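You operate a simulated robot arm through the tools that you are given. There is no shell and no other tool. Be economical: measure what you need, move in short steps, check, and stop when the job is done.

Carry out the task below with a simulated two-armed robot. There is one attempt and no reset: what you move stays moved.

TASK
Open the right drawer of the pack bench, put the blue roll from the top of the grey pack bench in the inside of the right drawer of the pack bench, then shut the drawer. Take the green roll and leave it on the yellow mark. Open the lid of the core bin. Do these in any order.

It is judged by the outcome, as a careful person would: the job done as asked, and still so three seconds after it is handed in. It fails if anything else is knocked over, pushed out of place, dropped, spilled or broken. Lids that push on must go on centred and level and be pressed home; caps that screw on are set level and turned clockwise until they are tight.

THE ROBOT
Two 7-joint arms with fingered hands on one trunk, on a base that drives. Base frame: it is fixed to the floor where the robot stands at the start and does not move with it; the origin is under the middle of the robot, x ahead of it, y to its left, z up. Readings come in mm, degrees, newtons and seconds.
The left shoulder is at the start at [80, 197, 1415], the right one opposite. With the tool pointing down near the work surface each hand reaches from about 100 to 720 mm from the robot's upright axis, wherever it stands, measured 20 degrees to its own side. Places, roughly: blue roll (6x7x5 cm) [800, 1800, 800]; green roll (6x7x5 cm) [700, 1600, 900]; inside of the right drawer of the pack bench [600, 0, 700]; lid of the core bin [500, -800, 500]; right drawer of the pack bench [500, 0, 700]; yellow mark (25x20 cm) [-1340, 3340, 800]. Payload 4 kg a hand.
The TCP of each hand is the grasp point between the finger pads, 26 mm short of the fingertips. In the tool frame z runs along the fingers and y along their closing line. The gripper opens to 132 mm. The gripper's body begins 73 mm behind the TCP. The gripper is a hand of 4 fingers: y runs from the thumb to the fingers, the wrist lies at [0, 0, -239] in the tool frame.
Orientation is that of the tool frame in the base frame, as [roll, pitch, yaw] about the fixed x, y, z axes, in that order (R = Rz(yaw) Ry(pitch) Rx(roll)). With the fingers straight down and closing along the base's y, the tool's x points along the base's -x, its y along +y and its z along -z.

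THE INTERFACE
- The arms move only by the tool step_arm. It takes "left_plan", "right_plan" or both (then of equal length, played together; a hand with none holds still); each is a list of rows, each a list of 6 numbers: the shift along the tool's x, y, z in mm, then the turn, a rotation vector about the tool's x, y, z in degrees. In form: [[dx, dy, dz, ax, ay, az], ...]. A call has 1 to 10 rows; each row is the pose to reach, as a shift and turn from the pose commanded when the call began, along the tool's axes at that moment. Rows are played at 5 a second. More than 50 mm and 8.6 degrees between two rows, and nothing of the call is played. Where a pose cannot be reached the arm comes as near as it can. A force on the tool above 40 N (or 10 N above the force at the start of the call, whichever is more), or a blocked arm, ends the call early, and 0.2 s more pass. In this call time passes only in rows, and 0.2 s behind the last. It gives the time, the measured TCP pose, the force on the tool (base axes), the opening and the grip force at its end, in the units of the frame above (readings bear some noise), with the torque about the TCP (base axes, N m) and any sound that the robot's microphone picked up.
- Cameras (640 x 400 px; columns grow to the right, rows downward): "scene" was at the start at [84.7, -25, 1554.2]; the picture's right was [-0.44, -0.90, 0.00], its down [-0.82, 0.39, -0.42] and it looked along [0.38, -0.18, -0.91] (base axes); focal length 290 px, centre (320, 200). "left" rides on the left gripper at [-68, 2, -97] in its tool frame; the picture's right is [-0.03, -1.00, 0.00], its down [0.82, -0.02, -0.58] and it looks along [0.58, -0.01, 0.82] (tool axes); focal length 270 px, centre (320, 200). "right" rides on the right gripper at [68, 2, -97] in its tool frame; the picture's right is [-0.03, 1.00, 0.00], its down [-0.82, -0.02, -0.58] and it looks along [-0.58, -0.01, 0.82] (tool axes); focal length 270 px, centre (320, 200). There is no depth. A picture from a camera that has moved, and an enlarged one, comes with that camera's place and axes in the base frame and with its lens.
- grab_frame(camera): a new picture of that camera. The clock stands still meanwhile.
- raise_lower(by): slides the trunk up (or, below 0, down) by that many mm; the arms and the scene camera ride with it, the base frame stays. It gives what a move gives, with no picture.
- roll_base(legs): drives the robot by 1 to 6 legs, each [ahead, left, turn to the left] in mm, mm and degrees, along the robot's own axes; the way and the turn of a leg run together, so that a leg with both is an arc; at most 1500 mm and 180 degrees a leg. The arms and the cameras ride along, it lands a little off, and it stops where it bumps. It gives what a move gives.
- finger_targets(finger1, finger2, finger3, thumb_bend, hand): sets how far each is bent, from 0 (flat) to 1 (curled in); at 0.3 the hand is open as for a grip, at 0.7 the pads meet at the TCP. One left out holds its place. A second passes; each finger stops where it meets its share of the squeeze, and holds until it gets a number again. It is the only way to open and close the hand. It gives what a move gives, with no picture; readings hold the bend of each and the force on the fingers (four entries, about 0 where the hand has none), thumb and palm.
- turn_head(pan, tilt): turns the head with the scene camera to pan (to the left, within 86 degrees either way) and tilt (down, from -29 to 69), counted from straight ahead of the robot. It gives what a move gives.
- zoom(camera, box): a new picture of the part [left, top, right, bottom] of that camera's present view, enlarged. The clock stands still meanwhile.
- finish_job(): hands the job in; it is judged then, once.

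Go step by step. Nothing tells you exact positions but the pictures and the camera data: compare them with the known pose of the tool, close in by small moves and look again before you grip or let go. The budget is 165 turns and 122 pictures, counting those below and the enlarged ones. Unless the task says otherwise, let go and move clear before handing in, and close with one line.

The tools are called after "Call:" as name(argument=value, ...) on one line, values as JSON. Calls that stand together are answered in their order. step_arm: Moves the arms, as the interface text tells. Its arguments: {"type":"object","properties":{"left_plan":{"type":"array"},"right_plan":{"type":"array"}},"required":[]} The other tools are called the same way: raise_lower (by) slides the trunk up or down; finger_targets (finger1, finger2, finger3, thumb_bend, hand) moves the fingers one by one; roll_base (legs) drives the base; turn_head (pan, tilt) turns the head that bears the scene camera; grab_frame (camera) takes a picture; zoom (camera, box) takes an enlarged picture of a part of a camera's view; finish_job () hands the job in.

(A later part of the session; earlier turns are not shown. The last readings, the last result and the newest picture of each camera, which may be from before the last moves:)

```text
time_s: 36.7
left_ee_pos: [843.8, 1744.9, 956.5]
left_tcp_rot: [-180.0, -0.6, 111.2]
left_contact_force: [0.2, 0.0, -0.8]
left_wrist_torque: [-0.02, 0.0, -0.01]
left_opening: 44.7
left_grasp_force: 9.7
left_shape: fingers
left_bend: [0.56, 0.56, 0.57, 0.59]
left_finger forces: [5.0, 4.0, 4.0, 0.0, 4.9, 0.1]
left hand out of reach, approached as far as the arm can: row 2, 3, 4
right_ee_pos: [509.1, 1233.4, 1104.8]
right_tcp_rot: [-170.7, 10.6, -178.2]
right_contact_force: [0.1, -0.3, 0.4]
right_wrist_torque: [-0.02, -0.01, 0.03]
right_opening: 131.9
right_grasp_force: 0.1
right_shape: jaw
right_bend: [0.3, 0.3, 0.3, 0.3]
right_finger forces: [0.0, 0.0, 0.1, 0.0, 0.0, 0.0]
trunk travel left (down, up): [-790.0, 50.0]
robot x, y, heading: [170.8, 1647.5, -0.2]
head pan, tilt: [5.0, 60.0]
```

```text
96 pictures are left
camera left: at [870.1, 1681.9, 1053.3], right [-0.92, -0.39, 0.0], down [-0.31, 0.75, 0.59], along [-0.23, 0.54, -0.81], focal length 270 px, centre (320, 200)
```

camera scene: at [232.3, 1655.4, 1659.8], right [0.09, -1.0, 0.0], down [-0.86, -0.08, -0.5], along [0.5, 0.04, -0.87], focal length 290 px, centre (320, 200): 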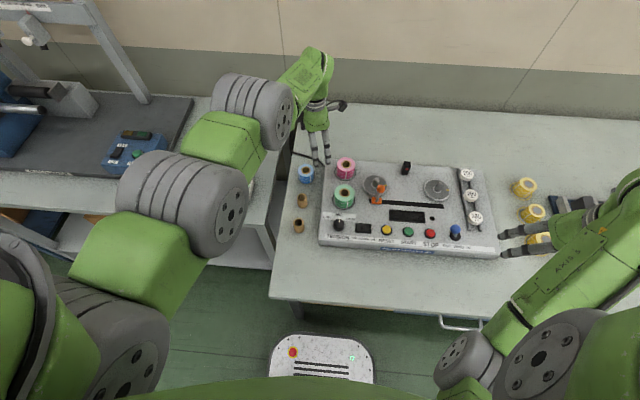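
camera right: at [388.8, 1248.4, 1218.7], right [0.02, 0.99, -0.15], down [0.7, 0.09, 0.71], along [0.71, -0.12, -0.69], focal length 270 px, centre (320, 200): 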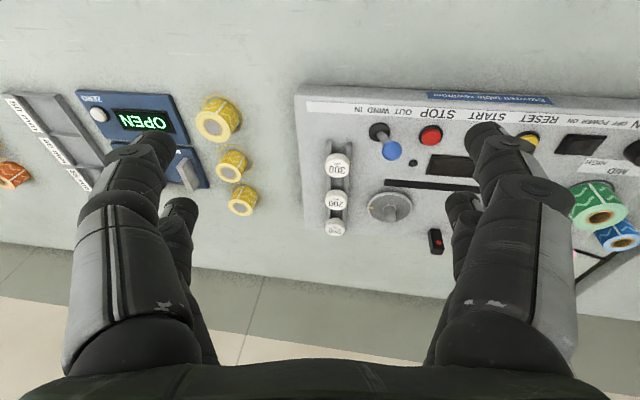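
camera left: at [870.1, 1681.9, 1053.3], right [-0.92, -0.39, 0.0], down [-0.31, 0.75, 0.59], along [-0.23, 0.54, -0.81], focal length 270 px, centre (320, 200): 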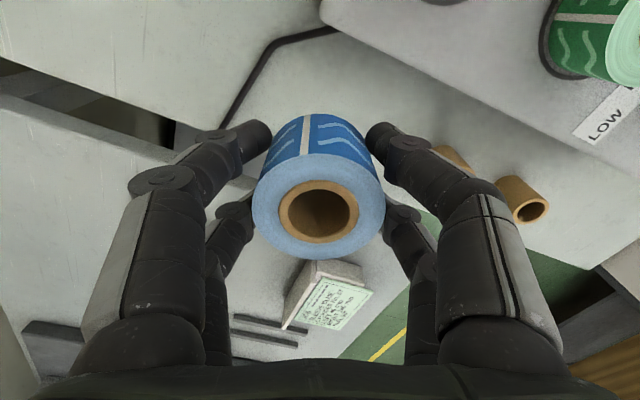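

Blue is up. I bring the left hand back and to the left, clear for the right arm.

Call:
step_arm(left_plan=[[35, -31, -5, 0, 0, 0], [70, -62, -10, 0, 0, 0], [105, -93, -15, 0, 0, 0], [140, -124, -20, 0, 0, 0], [175, -155, -25, 0, 0, 0], [211, -187, -30, 0, 0, 0]])

Call:
step_arm(right_plan=[[0, 0, 0, 2, -5, 0], [-20, 30, 0, 5, -8, 0]])

Call:
grab_frame(camera="scene")

```text
time_s: 38.1
left_ee_pos: [845.1, 1761.0, 947.7]
left_tcp_rot: [179.8, -0.5, 111.4]
left_contact_force: [-0.2, 0.2, -1.4]
left_wrist_torque: [0.01, -0.01, -0.01]
left_opening: 44.6
left_grasp_force: 9.1
left_shape: fingers
left_bend: [0.56, 0.56, 0.57, 0.59]
left_finger forces: [4.9, 4.1, 4.0, 0.0, 4.8, 0.0]
left hand out of reach, approached as far as the arm can: row 1, 2, 3, 4, 5, 6
right_ee_pos: [510.3, 1234.1, 1105.7]
right_tcp_rot: [-170.7, 10.6, -178.1]
right_contact_force: [1.3, -0.2, -0.8]
right_wrist_torque: [0.04, -0.01, 0.0]
right_opening: 131.9
right_grasp_force: 0.0
right_shape: jaw
right_bend: [0.3, 0.3, 0.3, 0.3]
right_finger forces: [0.0, 0.0, 0.0, 0.0, 0.0, 0.1]
trunk travel left (down, up): [-790.0, 50.0]
robot x, y, heading: [172.8, 1649.4, 0.3]
head pan, tilt: [5.0, 60.0]
```

```text
time_s: 38.7
left_ee_pos: [845.5, 1761.0, 949.8]
left_tcp_rot: [179.8, -0.5, 111.4]
left_contact_force: [-0.2, 0.1, -0.8]
left_wrist_torque: [-0.03, 0.0, 0.0]
left_opening: 44.9
left_grasp_force: 9.2
left_shape: fingers
left_bend: [0.56, 0.56, 0.57, 0.59]
left_finger forces: [4.9, 4.1, 4.0, 0.0, 4.8, 0.0]
right_ee_pos: [526.0, 1264.8, 1101.2]
right_tcp_rot: [-165.4, 18.1, -176.6]
right_contact_force: [0.1, 0.6, 0.0]
right_wrist_torque: [-0.01, -0.04, -0.01]
right_opening: 132.0
right_grasp_force: 0.0
right_shape: jaw
right_bend: [0.3, 0.3, 0.3, 0.3]
right_finger forces: [0.1, 0.0, 0.0, 0.1, 0.0, 0.0]
trunk travel left (down, up): [-790.0, 50.0]
robot x, y, heading: [174.6, 1644.3, 0.1]
head pan, tilt: [5.0, 60.0]
```

```text
95 pictures are left
camera scene: at [267.8, 1655.3, 1624.8], right [0.09, -1.0, 0.0], down [-0.86, -0.08, -0.5], along [0.5, 0.04, -0.87], focal length 290 px, centre (320, 200)
```

scene: 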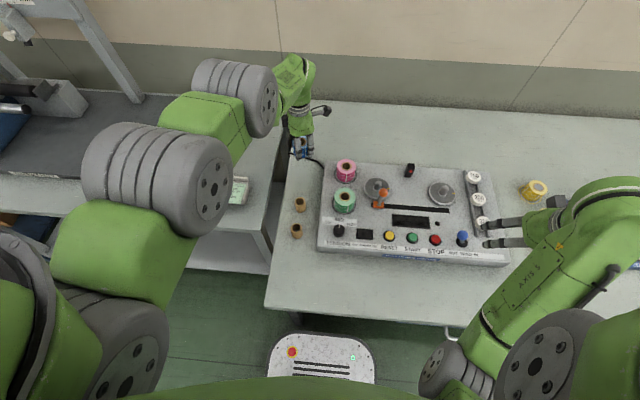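

The left arm is pinned by its wrist turn, so I unwind that yaw; at the same time I level the right hand (my first correction went the wrong way).

Call:
step_arm(left_plan=[[0, 0, 0, 0, 0, -8], [0, 0, 0, 0, 0, -16], [0, 0, 0, 0, 0, -24], [0, 0, 0, 0, 0, -32], [0, 0, 0, 0, 0, -40], [0, 0, 0, 0, 0, -48], [0, 0, 0, 0, 0, -56]], right_plan=[[0, 0, 0, -4, 5, 0], [0, 0, 0, -8, 10, 0], [0, 0, 0, -12, 15, 0], [0, 0, 0, -15, 18.5, 0], [0, 0, 0, -15, 18.5, 0], [0, 0, 0, -15, 18.5, 0], [0, 0, 0, -15, 18.5, 0]])

```text
time_s: 40.3
left_ee_pos: [852.3, 1755.7, 955.6]
left_tcp_rot: [179.5, -0.1, 167.4]
left_contact_force: [0.5, -0.5, -1.1]
left_wrist_torque: [0.0, -0.03, 0.02]
left_opening: 44.9
left_grasp_force: 9.0
left_shape: fingers
left_bend: [0.56, 0.56, 0.57, 0.59]
left_finger forces: [4.9, 4.1, 4.0, 0.0, 4.9, 0.0]
right_ee_pos: [540.7, 1254.2, 1058.8]
right_tcp_rot: [179.0, -0.2, -178.8]
right_contact_force: [0.4, 0.1, 0.0]
right_wrist_torque: [0.0, -0.01, -0.03]
right_opening: 131.6
right_grasp_force: 0.0
right_shape: jaw
right_bend: [0.3, 0.3, 0.3, 0.3]
right_finger forces: [0.1, 0.0, 0.0, 0.1, 0.1, 0.0]
right hand out of reach, approached as far as the arm can: row 3, 4, 5, 6, 7
trunk travel left (down, up): [-790.0, 50.0]
robot x, y, heading: [171.3, 1644.2, 0.1]
head pan, tilt: [5.0, 60.0]
```

Call:
step_arm(left_plan=[[44, 13, 0, 0, 0, 0], [88, 26, 0, 0, 0, 0], [132, 39, 0, 0, 0, 0], [176, 52, 0, 0, 0, 0], [219, 63, 0, 0, 0, 0], [219, 63, 0, 0, 0, 0], [219, 63, 0, 0, 0, 0], [219, 63, 0, 0, 0, 0], [219, 63, 0, 0, 0, 0]], right_plan=[[-18, 40, 3, 0, 0, 0], [-36, 80, 6, 0, 0, 0], [-54, 120, 10, 0, 0, 0], [-72, 160, 15, 0, 0, 0], [-90, 200, 20, 0, 0, 0], [-108, 240, 25, 0, 0, 0], [-126, 280, 30, 0, 0, 0], [-144, 320, 40, 0, 0, 0], [-160, 360, 50, 0, 0, 0]])

Call:
grab_frame(camera="right")

Call:
grab_frame(camera="scene")

```text
time_s: 42.3
left_ee_pos: [830.4, 1839.5, 890.3]
left_tcp_rot: [179.7, -0.2, 167.3]
left_contact_force: [-0.1, 1.0, -0.9]
left_wrist_torque: [-0.04, 0.01, 0.0]
left_opening: 44.6
left_grasp_force: 9.2
left_shape: fingers
left_bend: [0.56, 0.56, 0.57, 0.59]
left_finger forces: [5.0, 4.3, 4.0, 0.0, 4.9, 0.0]
left hand out of reach, approached as far as the arm can: row 1, 2, 3, 4, 5, 6, 7, 8, 9
right_ee_pos: [697.0, 1620.4, 1016.2]
right_tcp_rot: [179.2, -0.2, -178.8]
right_contact_force: [0.4, -0.6, -0.5]
right_wrist_torque: [-0.03, 0.01, 0.01]
right_opening: 131.9
right_grasp_force: 0.1
right_shape: jaw
right_bend: [0.3, 0.3, 0.3, 0.3]
right_finger forces: [0.0, 0.0, 0.0, 0.0, 0.0, 0.1]
trunk travel left (down, up): [-790.0, 50.0]
robot x, y, heading: [171.2, 1646.8, 0.1]
head pan, tilt: [5.0, 60.0]
```

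```text
94 pictures are left
camera right: at [629.4, 1620.5, 1113.5], right [0.0, 1.0, 0.01], down [0.82, -0.01, 0.57], along [0.57, 0.01, -0.82], focal length 270 px, centre (320, 200)
```

right: 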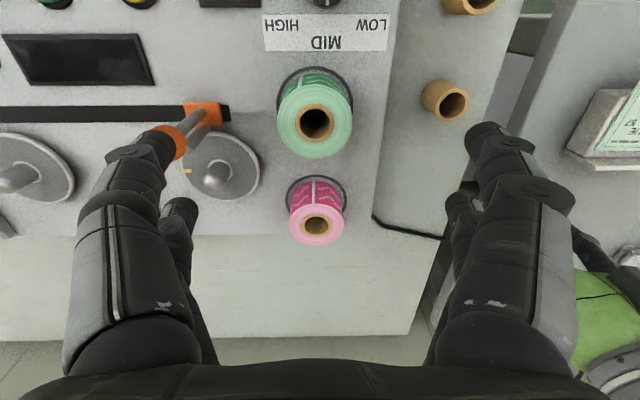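

```text
93 pictures are left
camera scene: at [269.5, 1656.9, 1624.6], right [0.09, -1.0, 0.0], down [-0.86, -0.08, -0.5], along [0.5, 0.04, -0.87], focal length 290 px, centre (320, 200)
```

scene: 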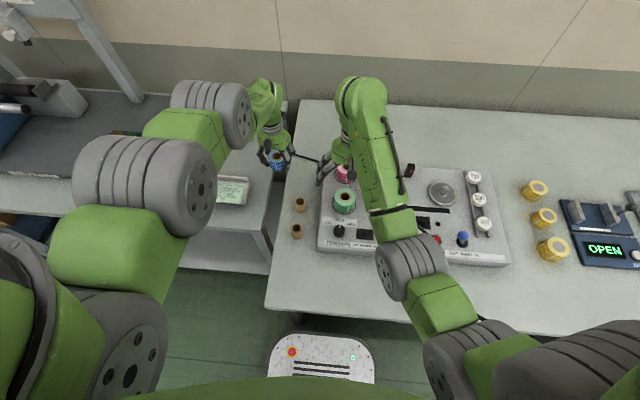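

The right hand is nearly over green ([702,1620]). Narrow it to clear the lever, descend partway, and check.

Call:
finger_targets(hand="right", finger1=0.42, finger2=0.42, finger3=0.42, thumb_bend=0.42)

Call:
step_arm(right_plan=[[-4, 0, 35, 0, 0, 0], [-4, 0, 75, 0, 0, 0]])

Call:
grab_frame(camera="right")

```text
time_s: 43.3
left_ee_pos: [829.2, 1839.3, 892.4]
left_tcp_rot: [179.5, -0.3, 167.2]
left_contact_force: [-0.7, -1.0, 0.3]
left_wrist_torque: [-0.02, 0.02, 0.01]
left_opening: 44.4
left_grasp_force: 9.1
left_shape: fingers
left_bend: [0.56, 0.56, 0.57, 0.59]
left_finger forces: [5.0, 4.3, 4.1, 0.0, 4.9, 0.1]
right_ee_pos: [695.4, 1619.9, 1017.4]
right_tcp_rot: [179.0, -0.2, -178.7]
right_contact_force: [-0.1, 0.6, 0.2]
right_wrist_torque: [0.01, -0.02, 0.0]
right_opening: 93.8
right_grasp_force: 0.0
right_shape: fingers
right_bend: [0.42, 0.42, 0.42, 0.42]
right_finger forces: [0.1, 0.1, 0.0, 0.0, 0.0, 0.1]
trunk travel left (down, up): [-790.0, 50.0]
robot x, y, heading: [174.9, 1645.5, 0.2]
head pan, tilt: [5.0, 60.0]
```

```text
time_s: 43.9
left_ee_pos: [830.0, 1838.9, 891.6]
left_tcp_rot: [179.6, -0.2, 167.2]
left_contact_force: [0.1, 0.2, -1.1]
left_wrist_torque: [-0.01, 0.0, 0.02]
left_opening: 44.9
left_grasp_force: 9.1
left_shape: fingers
left_bend: [0.56, 0.56, 0.57, 0.59]
left_finger forces: [5.0, 4.2, 4.1, 0.0, 4.9, 0.1]
right_ee_pos: [700.1, 1618.2, 941.3]
right_tcp_rot: [178.9, -0.2, -178.7]
right_contact_force: [-0.6, 0.4, 0.0]
right_wrist_torque: [-0.03, -0.02, 0.05]
right_opening: 93.6
right_grasp_force: 0.0
right_shape: fingers
right_bend: [0.42, 0.42, 0.42, 0.42]
right_finger forces: [0.1, 0.1, 0.0, 0.1, 0.1, 0.0]
trunk travel left (down, up): [-790.0, 50.0]
robot x, y, heading: [165.5, 1648.1, 0.2]
head pan, tilt: [5.0, 60.0]
```

```text
92 pictures are left
camera right: at [631.9, 1616.8, 1039.3], right [0.0, 1.0, 0.02], down [0.82, -0.01, 0.57], along [0.57, 0.01, -0.82], focal length 270 px, centre (320, 200)
```

right: 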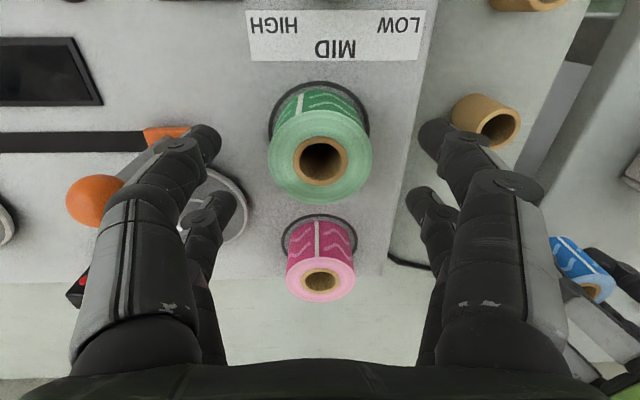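

Centred. Descend to grip height and close.

Call:
step_arm(right_plan=[[0, 0, 20, 0, 0, 0], [0, 0, 40, 0, 0, 0], [0, 0, 58, 0, 0, 0]])

Call:
finger_targets(hand="right", finger1=0.6, finger2=0.6, finger3=0.6, thumb_bend=0.6)

Call:
grab_frame(camera="right")

```text
time_s: 44.7
left_ee_pos: [828.9, 1838.1, 892.9]
left_tcp_rot: [179.4, -0.3, 167.2]
left_contact_force: [-0.7, -0.5, -1.0]
left_wrist_torque: [0.0, 0.0, 0.01]
left_opening: 44.7
left_grasp_force: 9.2
left_shape: fingers
left_bend: [0.56, 0.56, 0.57, 0.59]
left_finger forces: [4.9, 4.3, 4.1, 0.0, 5.0, 0.0]
right_ee_pos: [700.9, 1621.7, 885.2]
right_tcp_rot: [179.0, -0.1, -178.7]
right_contact_force: [-0.6, -0.4, -0.2]
right_wrist_torque: [-0.02, -0.02, -0.03]
right_opening: 93.7
right_grasp_force: 0.0
right_shape: fingers
right_bend: [0.42, 0.42, 0.42, 0.42]
right_finger forces: [0.1, 0.0, 0.0, 0.0, 0.1, 0.0]
trunk travel left (down, up): [-790.0, 50.0]
robot x, y, heading: [170.7, 1647.6, 0.3]
head pan, tilt: [5.0, 60.0]
```

```text
time_s: 45.7
left_ee_pos: [830.0, 1838.8, 892.4]
left_tcp_rot: [179.7, -0.2, 167.2]
left_contact_force: [0.4, 0.6, -0.9]
left_wrist_torque: [0.03, 0.0, 0.01]
left_opening: 44.2
left_grasp_force: 8.8
left_shape: fingers
left_bend: [0.56, 0.56, 0.57, 0.59]
left_finger forces: [5.0, 4.3, 4.1, 0.0, 4.9, 0.0]
right_ee_pos: [699.4, 1621.4, 884.2]
right_tcp_rot: [179.1, -0.2, -178.7]
right_contact_force: [0.9, 0.2, -0.5]
right_wrist_torque: [0.01, -0.01, 0.0]
right_opening: 40.5
right_grasp_force: 5.8
right_shape: fingers
right_bend: [0.57, 0.55, 0.55, 0.59]
right_finger forces: [2.0, 3.4, 3.1, 0.0, 2.2, 0.0]
trunk travel left (down, up): [-790.0, 50.0]
robot x, y, heading: [172.2, 1647.9, -0.0]
head pan, tilt: [5.0, 60.0]
```

```text
91 pictures are left
camera right: at [632.6, 1619.6, 981.8], right [0.0, 1.0, 0.02], down [0.82, -0.01, 0.57], along [0.57, 0.01, -0.82], focal length 270 px, centre (320, 200)
```

right: 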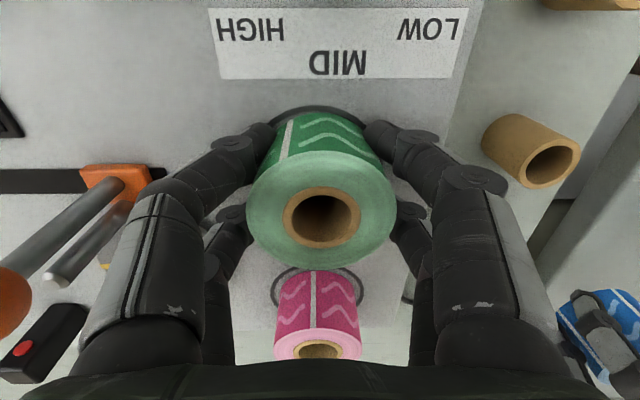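

Call:
finger_targets(hand="right", finger1=0.65, finger2=0.65, finger3=0.65, thumb_bend=0.65)

Call:
step_arm(right_plan=[[0, 0, -25, 0, 0, 0], [0, 0, -50, 0, 0, 0], [0, 0, -85, 0, 0, 0], [0, 0, -120, 0, 0, 0]])

Call:
grab_frame(camera="right")

```text
time_s: 46.7
left_ee_pos: [830.0, 1839.0, 891.9]
left_tcp_rot: [179.6, -0.2, 167.2]
left_contact_force: [0.5, -0.3, -1.0]
left_wrist_torque: [0.0, -0.03, -0.01]
left_opening: 44.6
left_grasp_force: 8.4
left_shape: fingers
left_bend: [0.56, 0.56, 0.57, 0.59]
left_finger forces: [4.9, 4.3, 4.1, 0.0, 4.9, 0.0]
right_ee_pos: [700.7, 1621.1, 884.3]
right_tcp_rot: [179.1, -0.2, -178.6]
right_contact_force: [0.0, 0.0, 0.8]
right_wrist_torque: [0.02, -0.03, -0.01]
right_opening: 38.4
right_grasp_force: 12.0
right_shape: fingers
right_bend: [0.57, 0.55, 0.57, 0.61]
right_finger forces: [5.8, 6.7, 6.0, 0.1, 6.2, 0.1]
trunk travel left (down, up): [-790.0, 50.0]
robot x, y, heading: [172.3, 1647.0, 0.2]
head pan, tilt: [5.0, 60.0]
```

```text
time_s: 47.7
left_ee_pos: [827.9, 1839.5, 892.4]
left_tcp_rot: [179.6, -0.2, 167.2]
left_contact_force: [-0.1, -0.2, -0.5]
left_wrist_torque: [0.02, -0.02, 0.0]
left_opening: 44.5
left_grasp_force: 8.7
left_shape: fingers
left_bend: [0.56, 0.56, 0.57, 0.59]
left_finger forces: [4.8, 4.4, 4.1, 0.0, 4.9, 0.1]
right_ee_pos: [698.3, 1620.9, 1003.8]
right_tcp_rot: [179.1, -0.3, -178.6]
right_contact_force: [-0.7, 0.3, -1.5]
right_wrist_torque: [0.01, -0.03, -0.02]
right_opening: 38.4
right_grasp_force: 12.7
right_shape: fingers
right_bend: [0.58, 0.55, 0.57, 0.62]
right_finger forces: [5.9, 6.8, 6.2, 0.0, 6.2, 0.0]
trunk travel left (down, up): [-790.0, 50.0]
robot x, y, heading: [170.7, 1649.6, -0.0]
head pan, tilt: [5.0, 60.0]
```

```text
90 pictures are left
camera right: at [631.4, 1619.1, 1100.5], right [0.0, 1.0, 0.02], down [0.82, -0.01, 0.57], along [0.57, 0.01, -0.82], focal length 270 px, centre (320, 200)
```

right: 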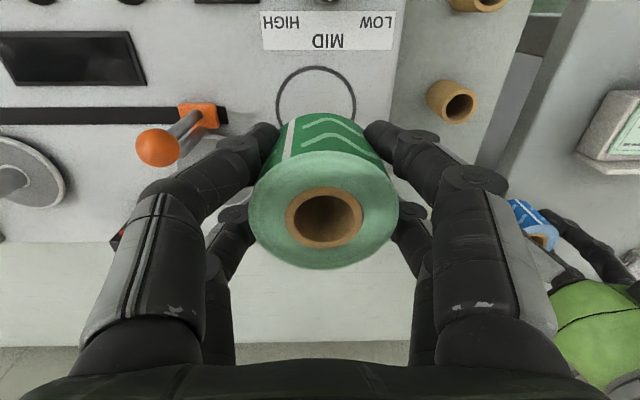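

Both rolls are held. I raise the trunk, back into the aisle, then draw the arms in before turning.

Call:
raise_lower(by=45)

Call:
roll_base(legs=[[-550, 0, 0]])

Call:
step_arm(right_plan=[[40, -15, 0, 0, 0, 0], [80, -30, 0, 0, 0, 0], [120, -45, 0, 0, 0, 0], [160, -60, 0, 0, 0, 0], [200, -75, 0, 0, 0, 0]], left_plan=[[40, 0, -15, 0, 0, 0], [80, 0, -30, 0, 0, 0], [120, 0, -45, 0, 0, 0], [160, 0, -60, 0, 0, 0], [200, 0, -75, 0, 0, 0]])

Call:
grab_frame(camera="scene")

```text
time_s: 48.6
left_ee_pos: [830.4, 1839.4, 936.4]
left_tcp_rot: [179.6, -0.1, 167.1]
left_contact_force: [0.1, -0.1, -0.9]
left_wrist_torque: [-0.03, 0.02, 0.02]
left_opening: 44.7
left_grasp_force: 9.1
left_shape: fingers
left_bend: [0.56, 0.56, 0.57, 0.59]
left_finger forces: [4.9, 4.3, 4.1, 0.0, 5.0, 0.0]
right_ee_pos: [699.7, 1620.9, 1047.3]
right_tcp_rot: [179.1, -0.2, -178.7]
right_contact_force: [-0.6, -0.6, -1.0]
right_wrist_torque: [-0.03, 0.02, 0.0]
right_opening: 38.5
right_grasp_force: 12.4
right_shape: fingers
right_bend: [0.58, 0.55, 0.57, 0.62]
right_finger forces: [5.9, 6.8, 6.1, 0.0, 6.1, 0.0]
trunk travel left (down, up): [-835.0, 5.0]
robot x, y, heading: [174.2, 1643.5, 0.1]
head pan, tilt: [5.0, 60.0]
```

```text
time_s: 51.8
left_ee_pos: [273.8, 1842.3, 936.1]
left_tcp_rot: [179.6, -0.2, 167.9]
left_contact_force: [0.2, 0.2, -0.2]
left_wrist_torque: [0.0, 0.04, -0.01]
left_opening: 44.9
left_grasp_force: 9.4
left_shape: fingers
left_bend: [0.56, 0.56, 0.57, 0.59]
left_finger forces: [4.8, 4.2, 4.2, 0.0, 4.9, 0.0]
right_ee_pos: [146.3, 1622.3, 1047.1]
right_tcp_rot: [179.1, -0.3, -178.0]
right_contact_force: [0.6, -0.1, -0.8]
right_wrist_torque: [-0.03, 0.01, 0.0]
right_opening: 38.4
right_grasp_force: 12.8
right_shape: fingers
right_bend: [0.58, 0.55, 0.57, 0.62]
right_finger forces: [5.9, 6.8, 6.1, 0.1, 6.2, 0.1]
trunk travel left (down, up): [-835.0, 5.0]
robot x, y, heading: [-384.7, 1642.1, 0.9]
head pan, tilt: [5.0, 60.0]
```

```text
time_s: 53.0
left_ee_pos: [264.4, 1861.5, 929.8]
left_tcp_rot: [179.5, -0.2, 167.9]
left_contact_force: [0.4, 0.3, -0.8]
left_wrist_torque: [0.04, -0.03, -0.01]
left_opening: 44.4
left_grasp_force: 8.8
left_shape: fingers
left_bend: [0.56, 0.56, 0.57, 0.59]
left_finger forces: [4.9, 4.3, 4.1, 0.0, 4.8, 0.1]
left hand out of reach, approached as far as the arm can: row 1, 2, 3, 4, 5
right_ee_pos: [-56.4, 1542.3, 1045.6]
right_tcp_rot: [179.0, -0.1, -178.0]
right_contact_force: [-0.4, -0.6, -1.1]
right_wrist_torque: [0.04, -0.02, 0.03]
right_opening: 38.1
right_grasp_force: 12.5
right_shape: fingers
right_bend: [0.58, 0.55, 0.57, 0.62]
right_finger forces: [6.0, 6.9, 6.1, 0.0, 6.2, 0.0]
trunk travel left (down, up): [-835.0, 5.0]
robot x, y, heading: [-384.3, 1640.3, 0.6]
head pan, tilt: [5.0, 60.0]
```

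```text
89 pictures are left
camera scene: at [-292.0, 1650.9, 1669.9], right [0.1, -0.99, 0.0], down [-0.86, -0.09, -0.5], along [0.5, 0.05, -0.87], focal length 290 px, centre (320, 200)
```

scene: 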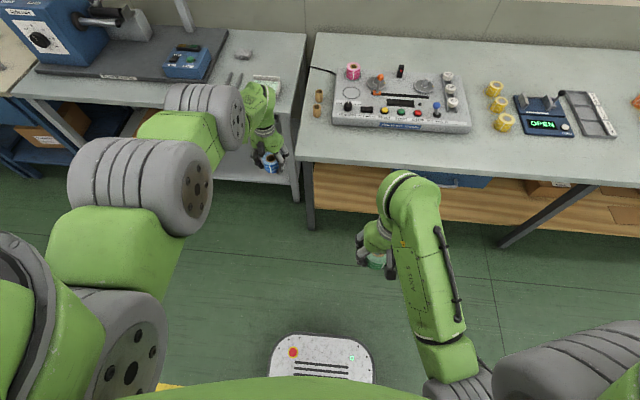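

Left arm is at a joint limit; in free space now, I try unwinding its yaw more and then drawing in.

Call:
step_arm(left_plan=[[0, 0, 0, 0, 0, -8], [0, 0, 0, 0, 0, -16], [0, 0, 0, 0, 0, -24], [0, 0, 0, 0, 0, -32], [0, 0, 0, 0, 0, -40]])

Call:
step_arm(left_plan=[[20, -40, 0, 0, 0, 0], [40, -80, 0, 0, 0, 0], [60, -120, 0, 0, 0, 0]])

```text
time_s: 54.2
left_ee_pos: [268.6, 1862.6, 932.1]
left_tcp_rot: [179.5, 0.0, -152.1]
left_contact_force: [-1.0, 0.1, -0.9]
left_wrist_torque: [-0.02, -0.03, 0.01]
left_opening: 44.8
left_grasp_force: 9.4
left_shape: fingers
left_bend: [0.56, 0.56, 0.57, 0.59]
left_finger forces: [4.9, 4.3, 4.0, 0.0, 4.9, 0.1]
left hand out of reach, approached as far as the arm can: row 3, 4, 5
right_ee_pos: [-53.3, 1542.8, 1045.8]
right_tcp_rot: [179.1, -0.2, -178.0]
right_contact_force: [0.1, 0.0, -1.9]
right_wrist_torque: [0.01, -0.01, -0.02]
right_opening: 38.3
right_grasp_force: 13.0
right_shape: fingers
right_bend: [0.58, 0.55, 0.57, 0.62]
right_finger forces: [5.9, 6.9, 6.1, 0.1, 6.2, 0.0]
trunk travel left (down, up): [-835.0, 5.0]
robot x, y, heading: [-382.9, 1639.0, 0.8]
head pan, tilt: [5.0, 60.0]
```

```text
time_s: 55.0
left_ee_pos: [271.2, 1723.6, 931.7]
left_tcp_rot: [179.5, 0.2, -152.0]
left_contact_force: [0.9, -0.1, -1.0]
left_wrist_torque: [0.03, 0.01, 0.01]
left_opening: 44.6
left_grasp_force: 8.8
left_shape: fingers
left_bend: [0.56, 0.56, 0.57, 0.59]
left_finger forces: [4.9, 4.2, 4.1, 0.0, 4.9, 0.1]
right_ee_pos: [-53.5, 1542.7, 1045.7]
right_tcp_rot: [179.1, -0.2, -178.0]
right_contact_force: [-0.1, 0.1, -0.7]
right_wrist_torque: [0.0, -0.03, 0.03]
right_opening: 38.1
right_grasp_force: 12.7
right_shape: fingers
right_bend: [0.58, 0.55, 0.57, 0.62]
right_finger forces: [5.8, 6.9, 6.3, 0.0, 6.3, 0.0]
trunk travel left (down, up): [-835.0, 5.0]
robot x, y, heading: [-388.6, 1643.0, 0.9]
head pan, tilt: [5.0, 60.0]
```

Call:
step_arm(left_plan=[[44, 23, -10, 0, 0, 0], [88, 47, -20, 0, 0, 0], [132, 70, -30, 0, 0, 0], [177, 94, -40, 0, 0, 0]])

Call:
grab_frame(camera="scene")

```text
refused: row 1 steps farther than a row can; nothing moved
```

```text
88 pictures are left
camera scene: at [-289.1, 1650.1, 1669.7], right [0.1, -0.99, 0.0], down [-0.86, -0.09, -0.5], along [0.5, 0.05, -0.87], focal length 290 px, centre (320, 200)
```

scene: 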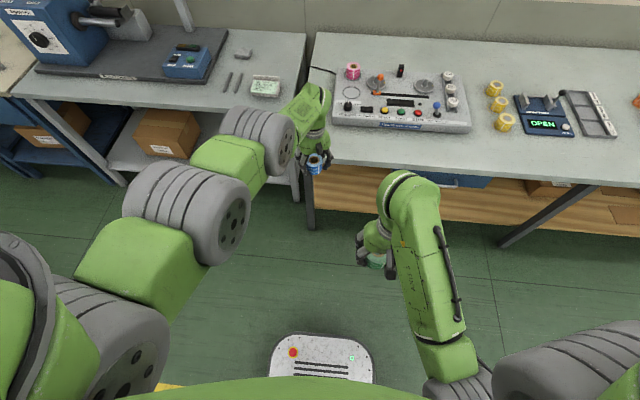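

Call:
step_arm(left_plan=[[30, 16, -5, 0, 0, 0], [60, 32, -10, 0, 0, 0], [90, 48, -15, 0, 0, 0], [120, 64, -20, 0, 0, 0], [150, 80, -25, 0, 0, 0], [180, 96, -30, 0, 0, 0]])

Call:
turn_head(pan=86, tilt=35)

Call:
grab_frame(camera="scene")

```text
time_s: 56.4
left_ee_pos: [226.9, 1700.7, 884.9]
left_tcp_rot: [179.6, 0.2, -152.2]
left_contact_force: [-0.4, -0.4, -1.8]
left_wrist_torque: [0.02, -0.01, 0.01]
left_opening: 44.5
left_grasp_force: 8.8
left_shape: fingers
left_bend: [0.56, 0.56, 0.57, 0.59]
left_finger forces: [5.0, 4.3, 4.1, 0.0, 4.9, 0.1]
left hand out of reach, approached as far as the arm can: row 1, 2, 3, 4, 5, 6
right_ee_pos: [-53.9, 1542.3, 1044.2]
right_tcp_rot: [179.0, -0.2, -177.9]
right_contact_force: [0.5, -0.2, -0.1]
right_wrist_torque: [0.01, -0.02, -0.04]
right_opening: 38.2
right_grasp_force: 13.3
right_shape: fingers
right_bend: [0.58, 0.55, 0.57, 0.62]
right_finger forces: [5.9, 6.9, 6.3, 0.1, 6.2, 0.0]
trunk travel left (down, up): [-835.0, 5.0]
robot x, y, heading: [-386.2, 1644.1, 0.9]
head pan, tilt: [5.0, 60.0]
```

```text
time_s: 58.0
left_ee_pos: [224.9, 1701.7, 885.0]
left_tcp_rot: [179.5, 0.0, -152.1]
left_contact_force: [0.3, 0.2, -0.7]
left_wrist_torque: [0.02, 0.02, 0.02]
left_opening: 44.4
left_grasp_force: 8.8
left_shape: fingers
left_bend: [0.56, 0.56, 0.57, 0.59]
left_finger forces: [5.0, 4.2, 4.1, 0.0, 4.8, 0.0]
right_ee_pos: [-53.4, 1543.2, 1045.0]
right_tcp_rot: [179.1, -0.2, -178.1]
right_contact_force: [-0.7, 0.1, -1.1]
right_wrist_torque: [-0.02, -0.01, 0.0]
right_opening: 38.5
right_grasp_force: 12.2
right_shape: fingers
right_bend: [0.58, 0.55, 0.57, 0.62]
right_finger forces: [5.9, 6.9, 6.2, 0.1, 6.2, 0.0]
trunk travel left (down, up): [-835.0, 5.0]
robot x, y, heading: [-384.3, 1643.2, 0.7]
head pan, tilt: [85.9, 35.0]
```

```text
87 pictures are left
camera scene: at [-350.0, 1732.7, 1704.0], right [1.0, -0.06, 0.0], down [-0.03, -0.57, -0.82], along [0.05, 0.82, -0.57], focal length 290 px, centre (320, 200)
```

scene: 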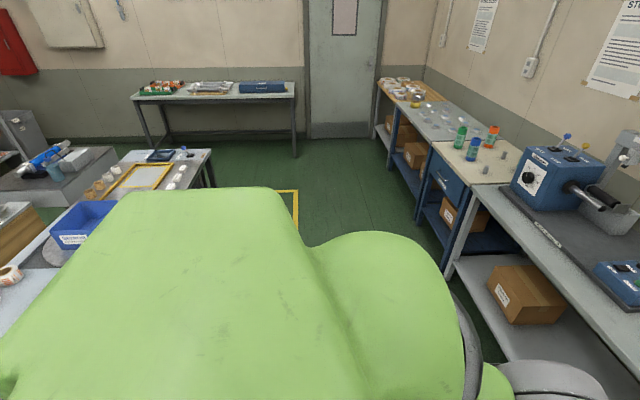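

The left arm looks stretched straight (singular), sliding on a sphere. I'll try tilting the hand while drawing inward to let the elbow bend.

Call:
step_arm(left_plan=[[20, 0, -20, 0, 6, 0], [40, 10, -40, 0, 12, 0], [60, 20, -60, 0, 18, 0], [80, 30, -80, 0, 24, 0], [100, 40, -100, 0, 30, 0]])

```text
time_s: 59.1
left_ee_pos: [155.7, 1683.2, 976.1]
left_tcp_rot: [178.4, -30.0, -151.8]
left_contact_force: [-1.0, 0.1, -1.3]
left_wrist_torque: [-0.01, 0.03, 0.02]
left_opening: 44.3
left_grasp_force: 9.2
left_shape: fingers
left_bend: [0.56, 0.56, 0.57, 0.59]
left_finger forces: [4.9, 4.3, 4.1, 0.1, 5.0, 0.1]
left hand out of reach, approached as far as the arm can: row 1, 2, 3, 4, 5
right_ee_pos: [-53.7, 1541.8, 1044.3]
right_tcp_rot: [179.1, -0.3, -178.1]
right_contact_force: [0.0, 0.1, -0.7]
right_wrist_torque: [0.01, 0.0, 0.03]
right_opening: 38.3
right_grasp_force: 12.3
right_shape: fingers
right_bend: [0.58, 0.55, 0.57, 0.62]
right_finger forces: [5.9, 6.9, 6.1, 0.1, 6.3, 0.1]
trunk travel left (down, up): [-835.0, 5.0]
robot x, y, heading: [-384.4, 1643.8, 0.7]
head pan, tilt: [85.9, 35.0]
```

Call:
step_arm(left_plan=[[0, 0, 0, 0, -8, 0], [0, 0, 0, 0, -16, 0], [0, 0, 0, 0, -24, 0], [0, 0, 0, 0, -32, 0], [0, 0, 0, 0, -40, 0], [0, 0, 0, 0, -48, 0]])

Call:
step_arm(left_plan=[[40, 0, 0, 0, 0, 0], [80, 0, 0, 0, 0, 0], [120, 0, 0, 0, 0, 0]])

```text
time_s: 60.5
left_ee_pos: [262.9, 1646.4, 925.2]
left_tcp_rot: [179.5, 13.0, -152.2]
left_contact_force: [0.0, 0.5, -1.9]
left_wrist_torque: [0.03, -0.02, 0.0]
left_opening: 44.2
left_grasp_force: 9.4
left_shape: fingers
left_bend: [0.56, 0.56, 0.57, 0.59]
left_finger forces: [4.8, 4.4, 4.0, 0.0, 5.0, 0.0]
left hand out of reach, approached as far as the arm can: row 1, 2, 3, 4, 5, 6
right_ee_pos: [-53.2, 1541.7, 1044.9]
right_tcp_rot: [179.0, -0.2, -178.0]
right_contact_force: [0.1, -0.6, -0.8]
right_wrist_torque: [-0.03, -0.02, 0.0]
right_opening: 38.4
right_grasp_force: 12.8
right_shape: fingers
right_bend: [0.58, 0.55, 0.57, 0.62]
right_finger forces: [5.9, 6.9, 6.1, 0.0, 6.4, 0.0]
trunk travel left (down, up): [-835.0, 5.0]
robot x, y, heading: [-385.0, 1640.2, 0.9]
head pan, tilt: [85.9, 35.0]
```

```text
time_s: 61.4
left_ee_pos: [191.3, 1567.5, 876.2]
left_tcp_rot: [179.3, 12.8, -152.1]
left_contact_force: [0.6, 0.9, -0.6]
left_wrist_torque: [0.03, -0.01, 0.01]
left_opening: 44.3
left_grasp_force: 9.3
left_shape: fingers
left_bend: [0.56, 0.56, 0.57, 0.59]
left_finger forces: [4.9, 4.3, 3.9, 0.0, 5.0, 0.0]
left hand out of reach, approached as far as the arm can: row 1, 2, 3
right_ee_pos: [-54.7, 1541.8, 1045.0]
right_tcp_rot: [179.0, -0.2, -178.0]
right_contact_force: [0.9, -0.5, -1.1]
right_wrist_torque: [0.01, 0.0, -0.01]
right_opening: 38.1
right_grasp_force: 12.5
right_shape: fingers
right_bend: [0.58, 0.55, 0.57, 0.62]
right_finger forces: [5.9, 6.9, 6.3, 0.0, 6.3, 0.0]
trunk travel left (down, up): [-835.0, 5.0]
robot x, y, heading: [-389.4, 1645.3, 1.1]
head pan, tilt: [85.9, 35.0]
```

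Call:
turn_head(pan=15, tilt=55)

Call:
grab_frame(camera="scene")

```text
time_s: 62.8
left_ee_pos: [191.6, 1568.2, 875.2]
left_tcp_rot: [179.3, 12.6, -152.2]
left_contact_force: [0.6, -0.1, -1.2]
left_wrist_torque: [0.01, 0.03, 0.01]
left_opening: 44.5
left_grasp_force: 9.3
left_shape: fingers
left_bend: [0.56, 0.56, 0.57, 0.59]
left_finger forces: [4.8, 4.4, 4.0, 0.1, 5.0, 0.0]
right_ee_pos: [-53.4, 1543.5, 1044.9]
right_tcp_rot: [179.0, -0.2, -178.1]
right_contact_force: [-0.4, 0.5, -2.1]
right_wrist_torque: [0.04, -0.04, 0.0]
right_opening: 38.5
right_grasp_force: 12.7
right_shape: fingers
right_bend: [0.58, 0.55, 0.57, 0.62]
right_finger forces: [6.0, 6.8, 6.2, 0.0, 6.3, 0.0]
trunk travel left (down, up): [-835.0, 5.0]
robot x, y, heading: [-385.1, 1645.1, 0.6]
head pan, tilt: [15.0, 55.0]
```

```text
86 pictures are left
camera scene: at [-285.9, 1664.3, 1675.8], right [0.27, -0.96, 0.0], down [-0.79, -0.22, -0.57], along [0.55, 0.16, -0.82], focal length 290 px, centre (320, 200)
```

scene: 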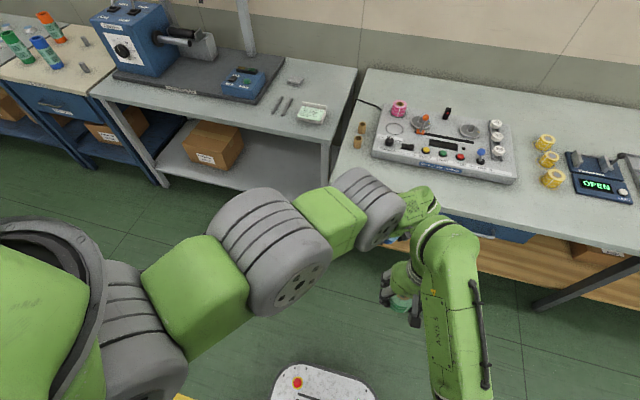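

The left arm is indeed straight. The elbow axis is horizontal across the arm, so I rotate the hand about that axis to coax it to bend.

Call:
step_arm(left_plan=[[0, 0, 0, 7, -3.8, 0], [0, 0, 0, 14, -7.6, 0], [0, 0, 0, 21, -11.4, 0], [0, 0, 0, 28, -15.2, 0]])

```text
time_s: 63.8
left_ee_pos: [232.6, 1534.1, 825.9]
left_tcp_rot: [-150.9, 27.5, -148.4]
left_contact_force: [-0.7, 0.4, 0.1]
left_wrist_torque: [0.02, 0.01, -0.02]
left_opening: 44.2
left_grasp_force: 9.0
left_shape: fingers
left_bend: [0.56, 0.56, 0.57, 0.59]
left_finger forces: [4.9, 4.5, 4.0, 0.0, 5.0, 0.0]
left hand out of reach, approached as far as the arm can: row 1, 2, 3, 4
right_ee_pos: [-54.1, 1543.2, 1044.7]
right_tcp_rot: [179.1, -0.2, -178.1]
right_contact_force: [-0.8, -0.6, -0.6]
right_wrist_torque: [0.0, -0.01, 0.01]
right_opening: 38.4
right_grasp_force: 12.6
right_shape: fingers
right_bend: [0.58, 0.55, 0.57, 0.62]
right_finger forces: [6.0, 6.8, 6.2, 0.1, 6.2, 0.0]
trunk travel left (down, up): [-835.0, 5.0]
robot x, y, heading: [-386.8, 1642.2, 0.6]
head pan, tilt: [15.0, 55.0]
```

Call:
step_arm(left_plan=[[0, 0, 0, -7, 3.8, 0], [0, 0, 0, -14, 7.6, 0], [0, 0, 0, -21, 11.4, 0], [0, 0, 0, -28, 15.2, 0], [0, 0, 0, -35, 19, 0], [0, 0, 0, -42, 22.8, 0], [0, 0, 0, -49, 26.6, 0], [0, 0, 0, -56, 30.4, 0]])

Call:
step_arm(left_plan=[[0, 0, -45, 0, 0, 0], [0, 0, -90, 0, 0, 0], [0, 0, -135, 0, 0, 0]])

```text
time_s: 65.6
left_ee_pos: [94.1, 1609.8, 900.4]
left_tcp_rot: [152.8, -1.3, -148.8]
left_contact_force: [-0.2, -0.3, -0.5]
left_wrist_torque: [-0.03, -0.01, 0.02]
left_opening: 43.3
left_grasp_force: 9.4
left_shape: fingers
left_bend: [0.56, 0.57, 0.57, 0.59]
left_finger forces: [4.9, 3.9, 4.4, 0.1, 5.4, 0.0]
left hand out of reach, approached as far as the arm can: row 2, 3, 4, 5, 6, 7, 8
right_ee_pos: [-52.1, 1542.0, 1045.1]
right_tcp_rot: [179.0, -0.2, -178.1]
right_contact_force: [0.5, -0.3, -1.2]
right_wrist_torque: [0.02, 0.05, 0.03]
right_opening: 38.4
right_grasp_force: 12.8
right_shape: fingers
right_bend: [0.58, 0.55, 0.57, 0.62]
right_finger forces: [6.0, 7.0, 6.3, 0.0, 6.3, 0.0]
trunk travel left (down, up): [-835.0, 5.0]
robot x, y, heading: [-386.3, 1644.5, 0.9]
head pan, tilt: [15.0, 55.0]
```

```text
time_s: 66.4
left_ee_pos: [112.5, 1559.4, 1018.1]
left_tcp_rot: [151.1, -1.9, -148.1]
left_contact_force: [0.6, -0.5, -0.7]
left_wrist_torque: [-0.02, 0.0, -0.01]
left_opening: 43.3
left_grasp_force: 9.4
left_shape: fingers
left_bend: [0.56, 0.57, 0.57, 0.59]
left_finger forces: [4.9, 3.5, 4.3, 0.1, 5.1, 0.0]
left hand out of reach, approached as far as the arm can: row 1, 2, 3
right_ee_pos: [-50.9, 1542.7, 1049.3]
right_tcp_rot: [178.6, 0.5, -178.2]
right_contact_force: [-0.4, -0.6, -0.6]
right_wrist_torque: [0.02, 0.0, 0.0]
right_opening: 38.3
right_grasp_force: 13.2
right_shape: fingers
right_bend: [0.58, 0.55, 0.57, 0.62]
right_finger forces: [6.1, 7.1, 6.3, 0.1, 6.3, 0.1]
trunk travel left (down, up): [-835.0, 5.0]
robot x, y, heading: [-387.0, 1643.9, 0.9]
head pan, tilt: [15.0, 55.0]
```

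The two hands are close together now, so I first move the right hand away to its side.

Call:
step_arm(right_plan=[[0, -40, 0, 0, 0, 0], [0, -80, 0, 0, 0, 0], [0, -120, 0, 0, 0, 0], [0, -160, 0, 0, 0, 0], [0, -200, 0, 0, 0, 0]])

Call:
grab_frame(camera="scene")

```text
time_s: 67.6
left_ee_pos: [114.5, 1555.7, 1020.1]
left_tcp_rot: [151.6, -1.8, -148.5]
left_contact_force: [0.3, -0.2, -1.2]
left_wrist_torque: [-0.01, -0.01, -0.04]
left_opening: 43.6
left_grasp_force: 8.9
left_shape: fingers
left_bend: [0.56, 0.57, 0.57, 0.59]
left_finger forces: [5.0, 3.5, 4.2, 0.0, 5.1, 0.0]
right_ee_pos: [-37.9, 1414.9, 1039.1]
right_tcp_rot: [178.8, -1.3, -165.3]
right_contact_force: [0.6, -0.7, -0.3]
right_wrist_torque: [0.01, 0.02, 0.01]
right_opening: 38.3
right_grasp_force: 13.0
right_shape: fingers
right_bend: [0.58, 0.55, 0.57, 0.62]
right_finger forces: [6.1, 7.2, 6.6, 0.0, 6.6, 0.0]
trunk travel left (down, up): [-835.0, 5.0]
robot x, y, heading: [-388.5, 1645.4, 1.0]
head pan, tilt: [15.0, 55.0]
stopped in row 5 (right hand): the arm was blocked; the commanded pose is now the measured one
```

```text
85 pictures are left
camera scene: at [-285.4, 1664.1, 1674.4], right [0.27, -0.96, 0.0], down [-0.79, -0.22, -0.57], along [0.55, 0.16, -0.82], focal length 290 px, centre (320, 200)
```

scene: 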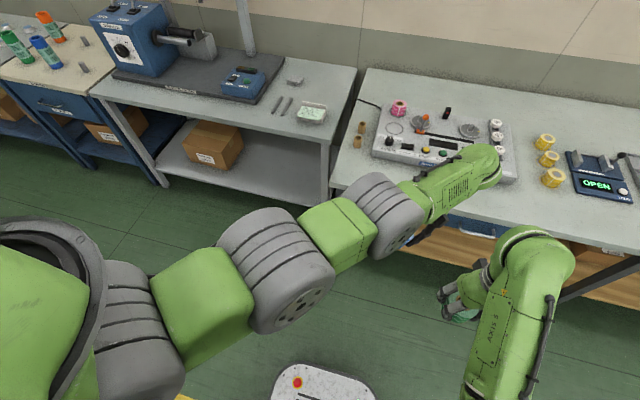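

The right arm was blocked by the left wrist. I swing the left arm back to the left first.

Call:
step_arm(left_plan=[[-21, 25, 25, 0, 0, 0], [-42, 51, 50, 0, 0, 0], [-63, 76, 75, 0, 0, 0], [-84, 102, 100, 0, 0, 0], [-105, 127, 125, 0, 0, 0], [-127, 153, 150, 0, 0, 0]])

Call:
step_arm(left_plan=[[0, 0, 0, 7, -3.8, 0], [0, 0, 0, 14, -7.6, 0], [0, 0, 0, 21, -11.4, 0], [0, 0, 0, 26, -13, 0]])

```text
time_s: 69.0
left_ee_pos: [110.0, 1798.8, 957.9]
left_tcp_rot: [151.7, -1.7, -148.5]
left_contact_force: [0.0, 0.4, -0.1]
left_wrist_torque: [0.02, 0.04, 0.02]
left_opening: 43.5
left_grasp_force: 8.2
left_shape: fingers
left_bend: [0.56, 0.57, 0.57, 0.59]
left_finger forces: [4.8, 3.2, 4.3, 0.0, 4.9, 0.1]
right_ee_pos: [-37.5, 1416.1, 1040.7]
right_tcp_rot: [178.8, -1.0, -165.3]
right_contact_force: [0.1, -0.4, -0.3]
right_wrist_torque: [-0.01, 0.03, -0.02]
right_opening: 38.2
right_grasp_force: 13.6
right_shape: fingers
right_bend: [0.58, 0.55, 0.57, 0.62]
right_finger forces: [6.0, 7.3, 6.7, 0.0, 6.6, 0.1]
trunk travel left (down, up): [-835.0, 5.0]
robot x, y, heading: [-384.6, 1643.0, 0.8]
head pan, tilt: [15.0, 55.0]
```

```text
time_s: 70.0
left_ee_pos: [112.9, 1796.3, 959.6]
left_tcp_rot: [177.6, 10.8, -152.0]
left_contact_force: [0.0, -0.3, 0.0]
left_wrist_torque: [0.0, 0.01, -0.02]
left_opening: 43.3
left_grasp_force: 8.0
left_shape: fingers
left_bend: [0.56, 0.57, 0.57, 0.59]
left_finger forces: [4.8, 3.3, 4.1, 0.0, 4.8, 0.1]
right_ee_pos: [-38.4, 1416.7, 1041.4]
right_tcp_rot: [178.9, -1.0, -165.3]
right_contact_force: [0.1, -0.1, -0.7]
right_wrist_torque: [-0.01, -0.01, 0.04]
right_opening: 38.4
right_grasp_force: 13.6
right_shape: fingers
right_bend: [0.58, 0.55, 0.57, 0.62]
right_finger forces: [6.0, 7.3, 6.6, 0.0, 6.6, 0.0]
trunk travel left (down, up): [-835.0, 5.0]
robot x, y, heading: [-389.2, 1643.9, 0.7]
head pan, tilt: [15.0, 55.0]
```

The elbow bent again and it now moves freely. I level the left hand and draw it in.

Call:
step_arm(left_plan=[[35, 19, -15, 0, 4, 0], [70, 38, -30, 0, 8, 0], [106, 56, -50, 0, 11, 0]])

Call:
grab_frame(camera="scene")

```text
time_s: 70.8
left_ee_pos: [-15.5, 1789.6, 991.7]
left_tcp_rot: [177.5, -0.4, -151.4]
left_contact_force: [0.3, -0.7, -0.6]
left_wrist_torque: [-0.03, 0.0, -0.02]
left_opening: 43.4
left_grasp_force: 8.4
left_shape: fingers
left_bend: [0.56, 0.57, 0.57, 0.59]
left_finger forces: [4.7, 3.2, 4.3, 0.0, 4.8, 0.0]
right_ee_pos: [-38.9, 1415.5, 1041.2]
right_tcp_rot: [178.8, -1.0, -165.3]
right_contact_force: [0.0, 0.2, -1.0]
right_wrist_torque: [0.0, -0.03, -0.01]
right_opening: 38.6
right_grasp_force: 13.7
right_shape: fingers
right_bend: [0.58, 0.55, 0.57, 0.62]
right_finger forces: [6.2, 7.4, 6.5, 0.0, 6.7, 0.1]
trunk travel left (down, up): [-835.0, 5.0]
robot x, y, heading: [-385.7, 1642.6, 1.0]
head pan, tilt: [15.0, 55.0]
```

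```text
84 pictures are left
camera scene: at [-287.4, 1664.3, 1675.9], right [0.27, -0.96, 0.0], down [-0.79, -0.22, -0.57], along [0.55, 0.16, -0.82], focal length 290 px, centre (320, 200)
```

scene: 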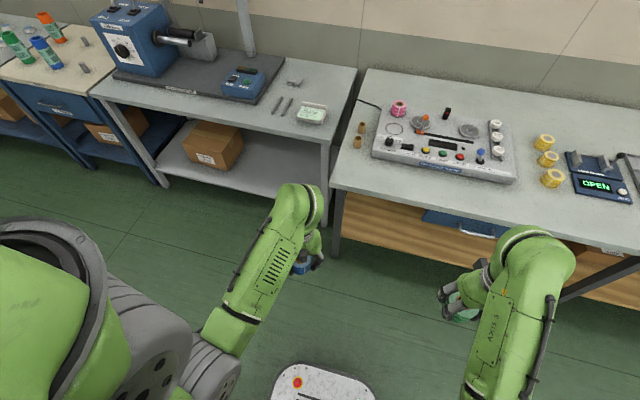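

Both hands are tucked in with rolls held. I drive left along the aisle to y≈3250 and turn to face the dispatch bench.

Call:
roll_base(legs=[[0, 800, -0.9], [0, 800, 0], [0, 0, 90], [0, 0, 90]])

Call:
turn_head(pan=0, tilt=45)

Call:
grab_frame(camera="scene")

```text
time_s: 86.5
left_ee_pos: [-754.4, 3097.3, 991.5]
left_tcp_rot: [177.5, -0.4, 27.5]
left_contact_force: [0.5, -0.1, -1.0]
left_wrist_torque: [0.02, 0.05, 0.01]
left_opening: 43.4
left_grasp_force: 8.1
left_shape: fingers
left_bend: [0.56, 0.57, 0.57, 0.59]
left_finger forces: [4.9, 3.1, 4.1, 0.0, 4.5, 0.1]
right_ee_pos: [-722.6, 3470.8, 1042.4]
right_tcp_rot: [178.7, -1.0, 13.6]
right_contact_force: [0.0, 0.5, -1.5]
right_wrist_torque: [-0.01, 0.01, -0.03]
right_opening: 37.5
right_grasp_force: 13.0
right_shape: fingers
right_bend: [0.58, 0.56, 0.57, 0.62]
right_finger forces: [5.4, 7.1, 6.3, 0.0, 6.5, 0.0]
trunk travel left (down, up): [-835.0, 5.0]
robot x, y, heading: [-379.9, 3237.9, 179.5]
head pan, tilt: [15.0, 55.0]
```

```text
time_s: 87.3
left_ee_pos: [-753.8, 3097.4, 992.0]
left_tcp_rot: [177.5, -0.3, 27.5]
left_contact_force: [0.1, 0.4, -0.2]
left_wrist_torque: [-0.02, 0.0, -0.01]
left_opening: 43.4
left_grasp_force: 8.4
left_shape: fingers
left_bend: [0.56, 0.57, 0.57, 0.59]
left_finger forces: [4.8, 3.1, 4.0, 0.0, 4.5, 0.1]
right_ee_pos: [-721.9, 3471.9, 1040.3]
right_tcp_rot: [178.8, -1.0, 13.6]
right_contact_force: [-0.3, 0.3, -1.3]
right_wrist_torque: [0.02, 0.02, 0.01]
right_opening: 37.6
right_grasp_force: 12.9
right_shape: fingers
right_bend: [0.58, 0.56, 0.57, 0.62]
right_finger forces: [5.4, 7.1, 6.3, 0.1, 6.5, 0.0]
trunk travel left (down, up): [-835.0, 5.0]
robot x, y, heading: [-380.2, 3237.0, 179.9]
head pan, tilt: [0.0, 45.0]
```

```text
83 pictures are left
camera scene: at [-491.6, 3239.6, 1689.1], right [0.0, 1.0, 0.0], down [0.71, 0.0, -0.71], along [-0.71, 0.0, -0.71], focal length 290 px, centre (320, 200)
```

scene: 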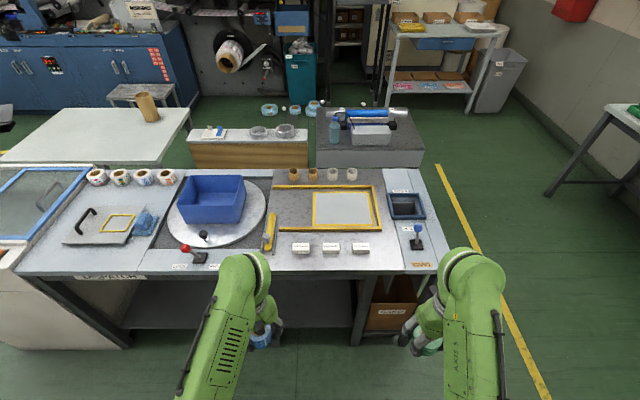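

The yellow mark is the yellow-outlined rectangle centred near [-1325,3333]. I roll ahead so the right hand can reach it.

Call:
roll_base(legs=[[370, 0, 0]])

Call:
grab_frame(camera="scene")

```text
time_s: 89.7
left_ee_pos: [-1133.5, 3097.1, 993.3]
left_tcp_rot: [177.5, -0.3, 27.8]
left_contact_force: [0.3, 0.2, -0.2]
left_wrist_torque: [-0.02, 0.04, -0.01]
left_opening: 43.5
left_grasp_force: 7.9
left_shape: fingers
left_bend: [0.56, 0.57, 0.57, 0.59]
left_finger forces: [4.8, 3.1, 4.1, 0.0, 4.6, 0.0]
right_ee_pos: [-1104.4, 3471.6, 1041.8]
right_tcp_rot: [178.8, -0.7, 13.7]
right_contact_force: [-0.5, 0.5, -1.2]
right_wrist_torque: [0.02, -0.01, 0.02]
right_opening: 37.5
right_grasp_force: 12.7
right_shape: fingers
right_bend: [0.58, 0.56, 0.57, 0.62]
right_finger forces: [5.4, 7.2, 6.3, 0.0, 6.4, 0.0]
trunk travel left (down, up): [-835.0, 5.0]
robot x, y, heading: [-762.6, 3238.9, 179.8]
head pan, tilt: [0.0, 45.0]
```

```text
82 pictures are left
camera scene: at [-870.1, 3240.5, 1689.5], right [0.0, 1.0, 0.0], down [0.71, 0.0, -0.71], along [-0.71, 0.0, -0.71], focal length 290 px, centre (320, 200)
```

scene: 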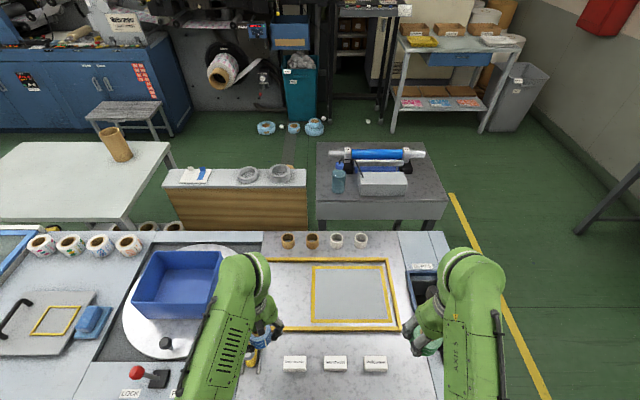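

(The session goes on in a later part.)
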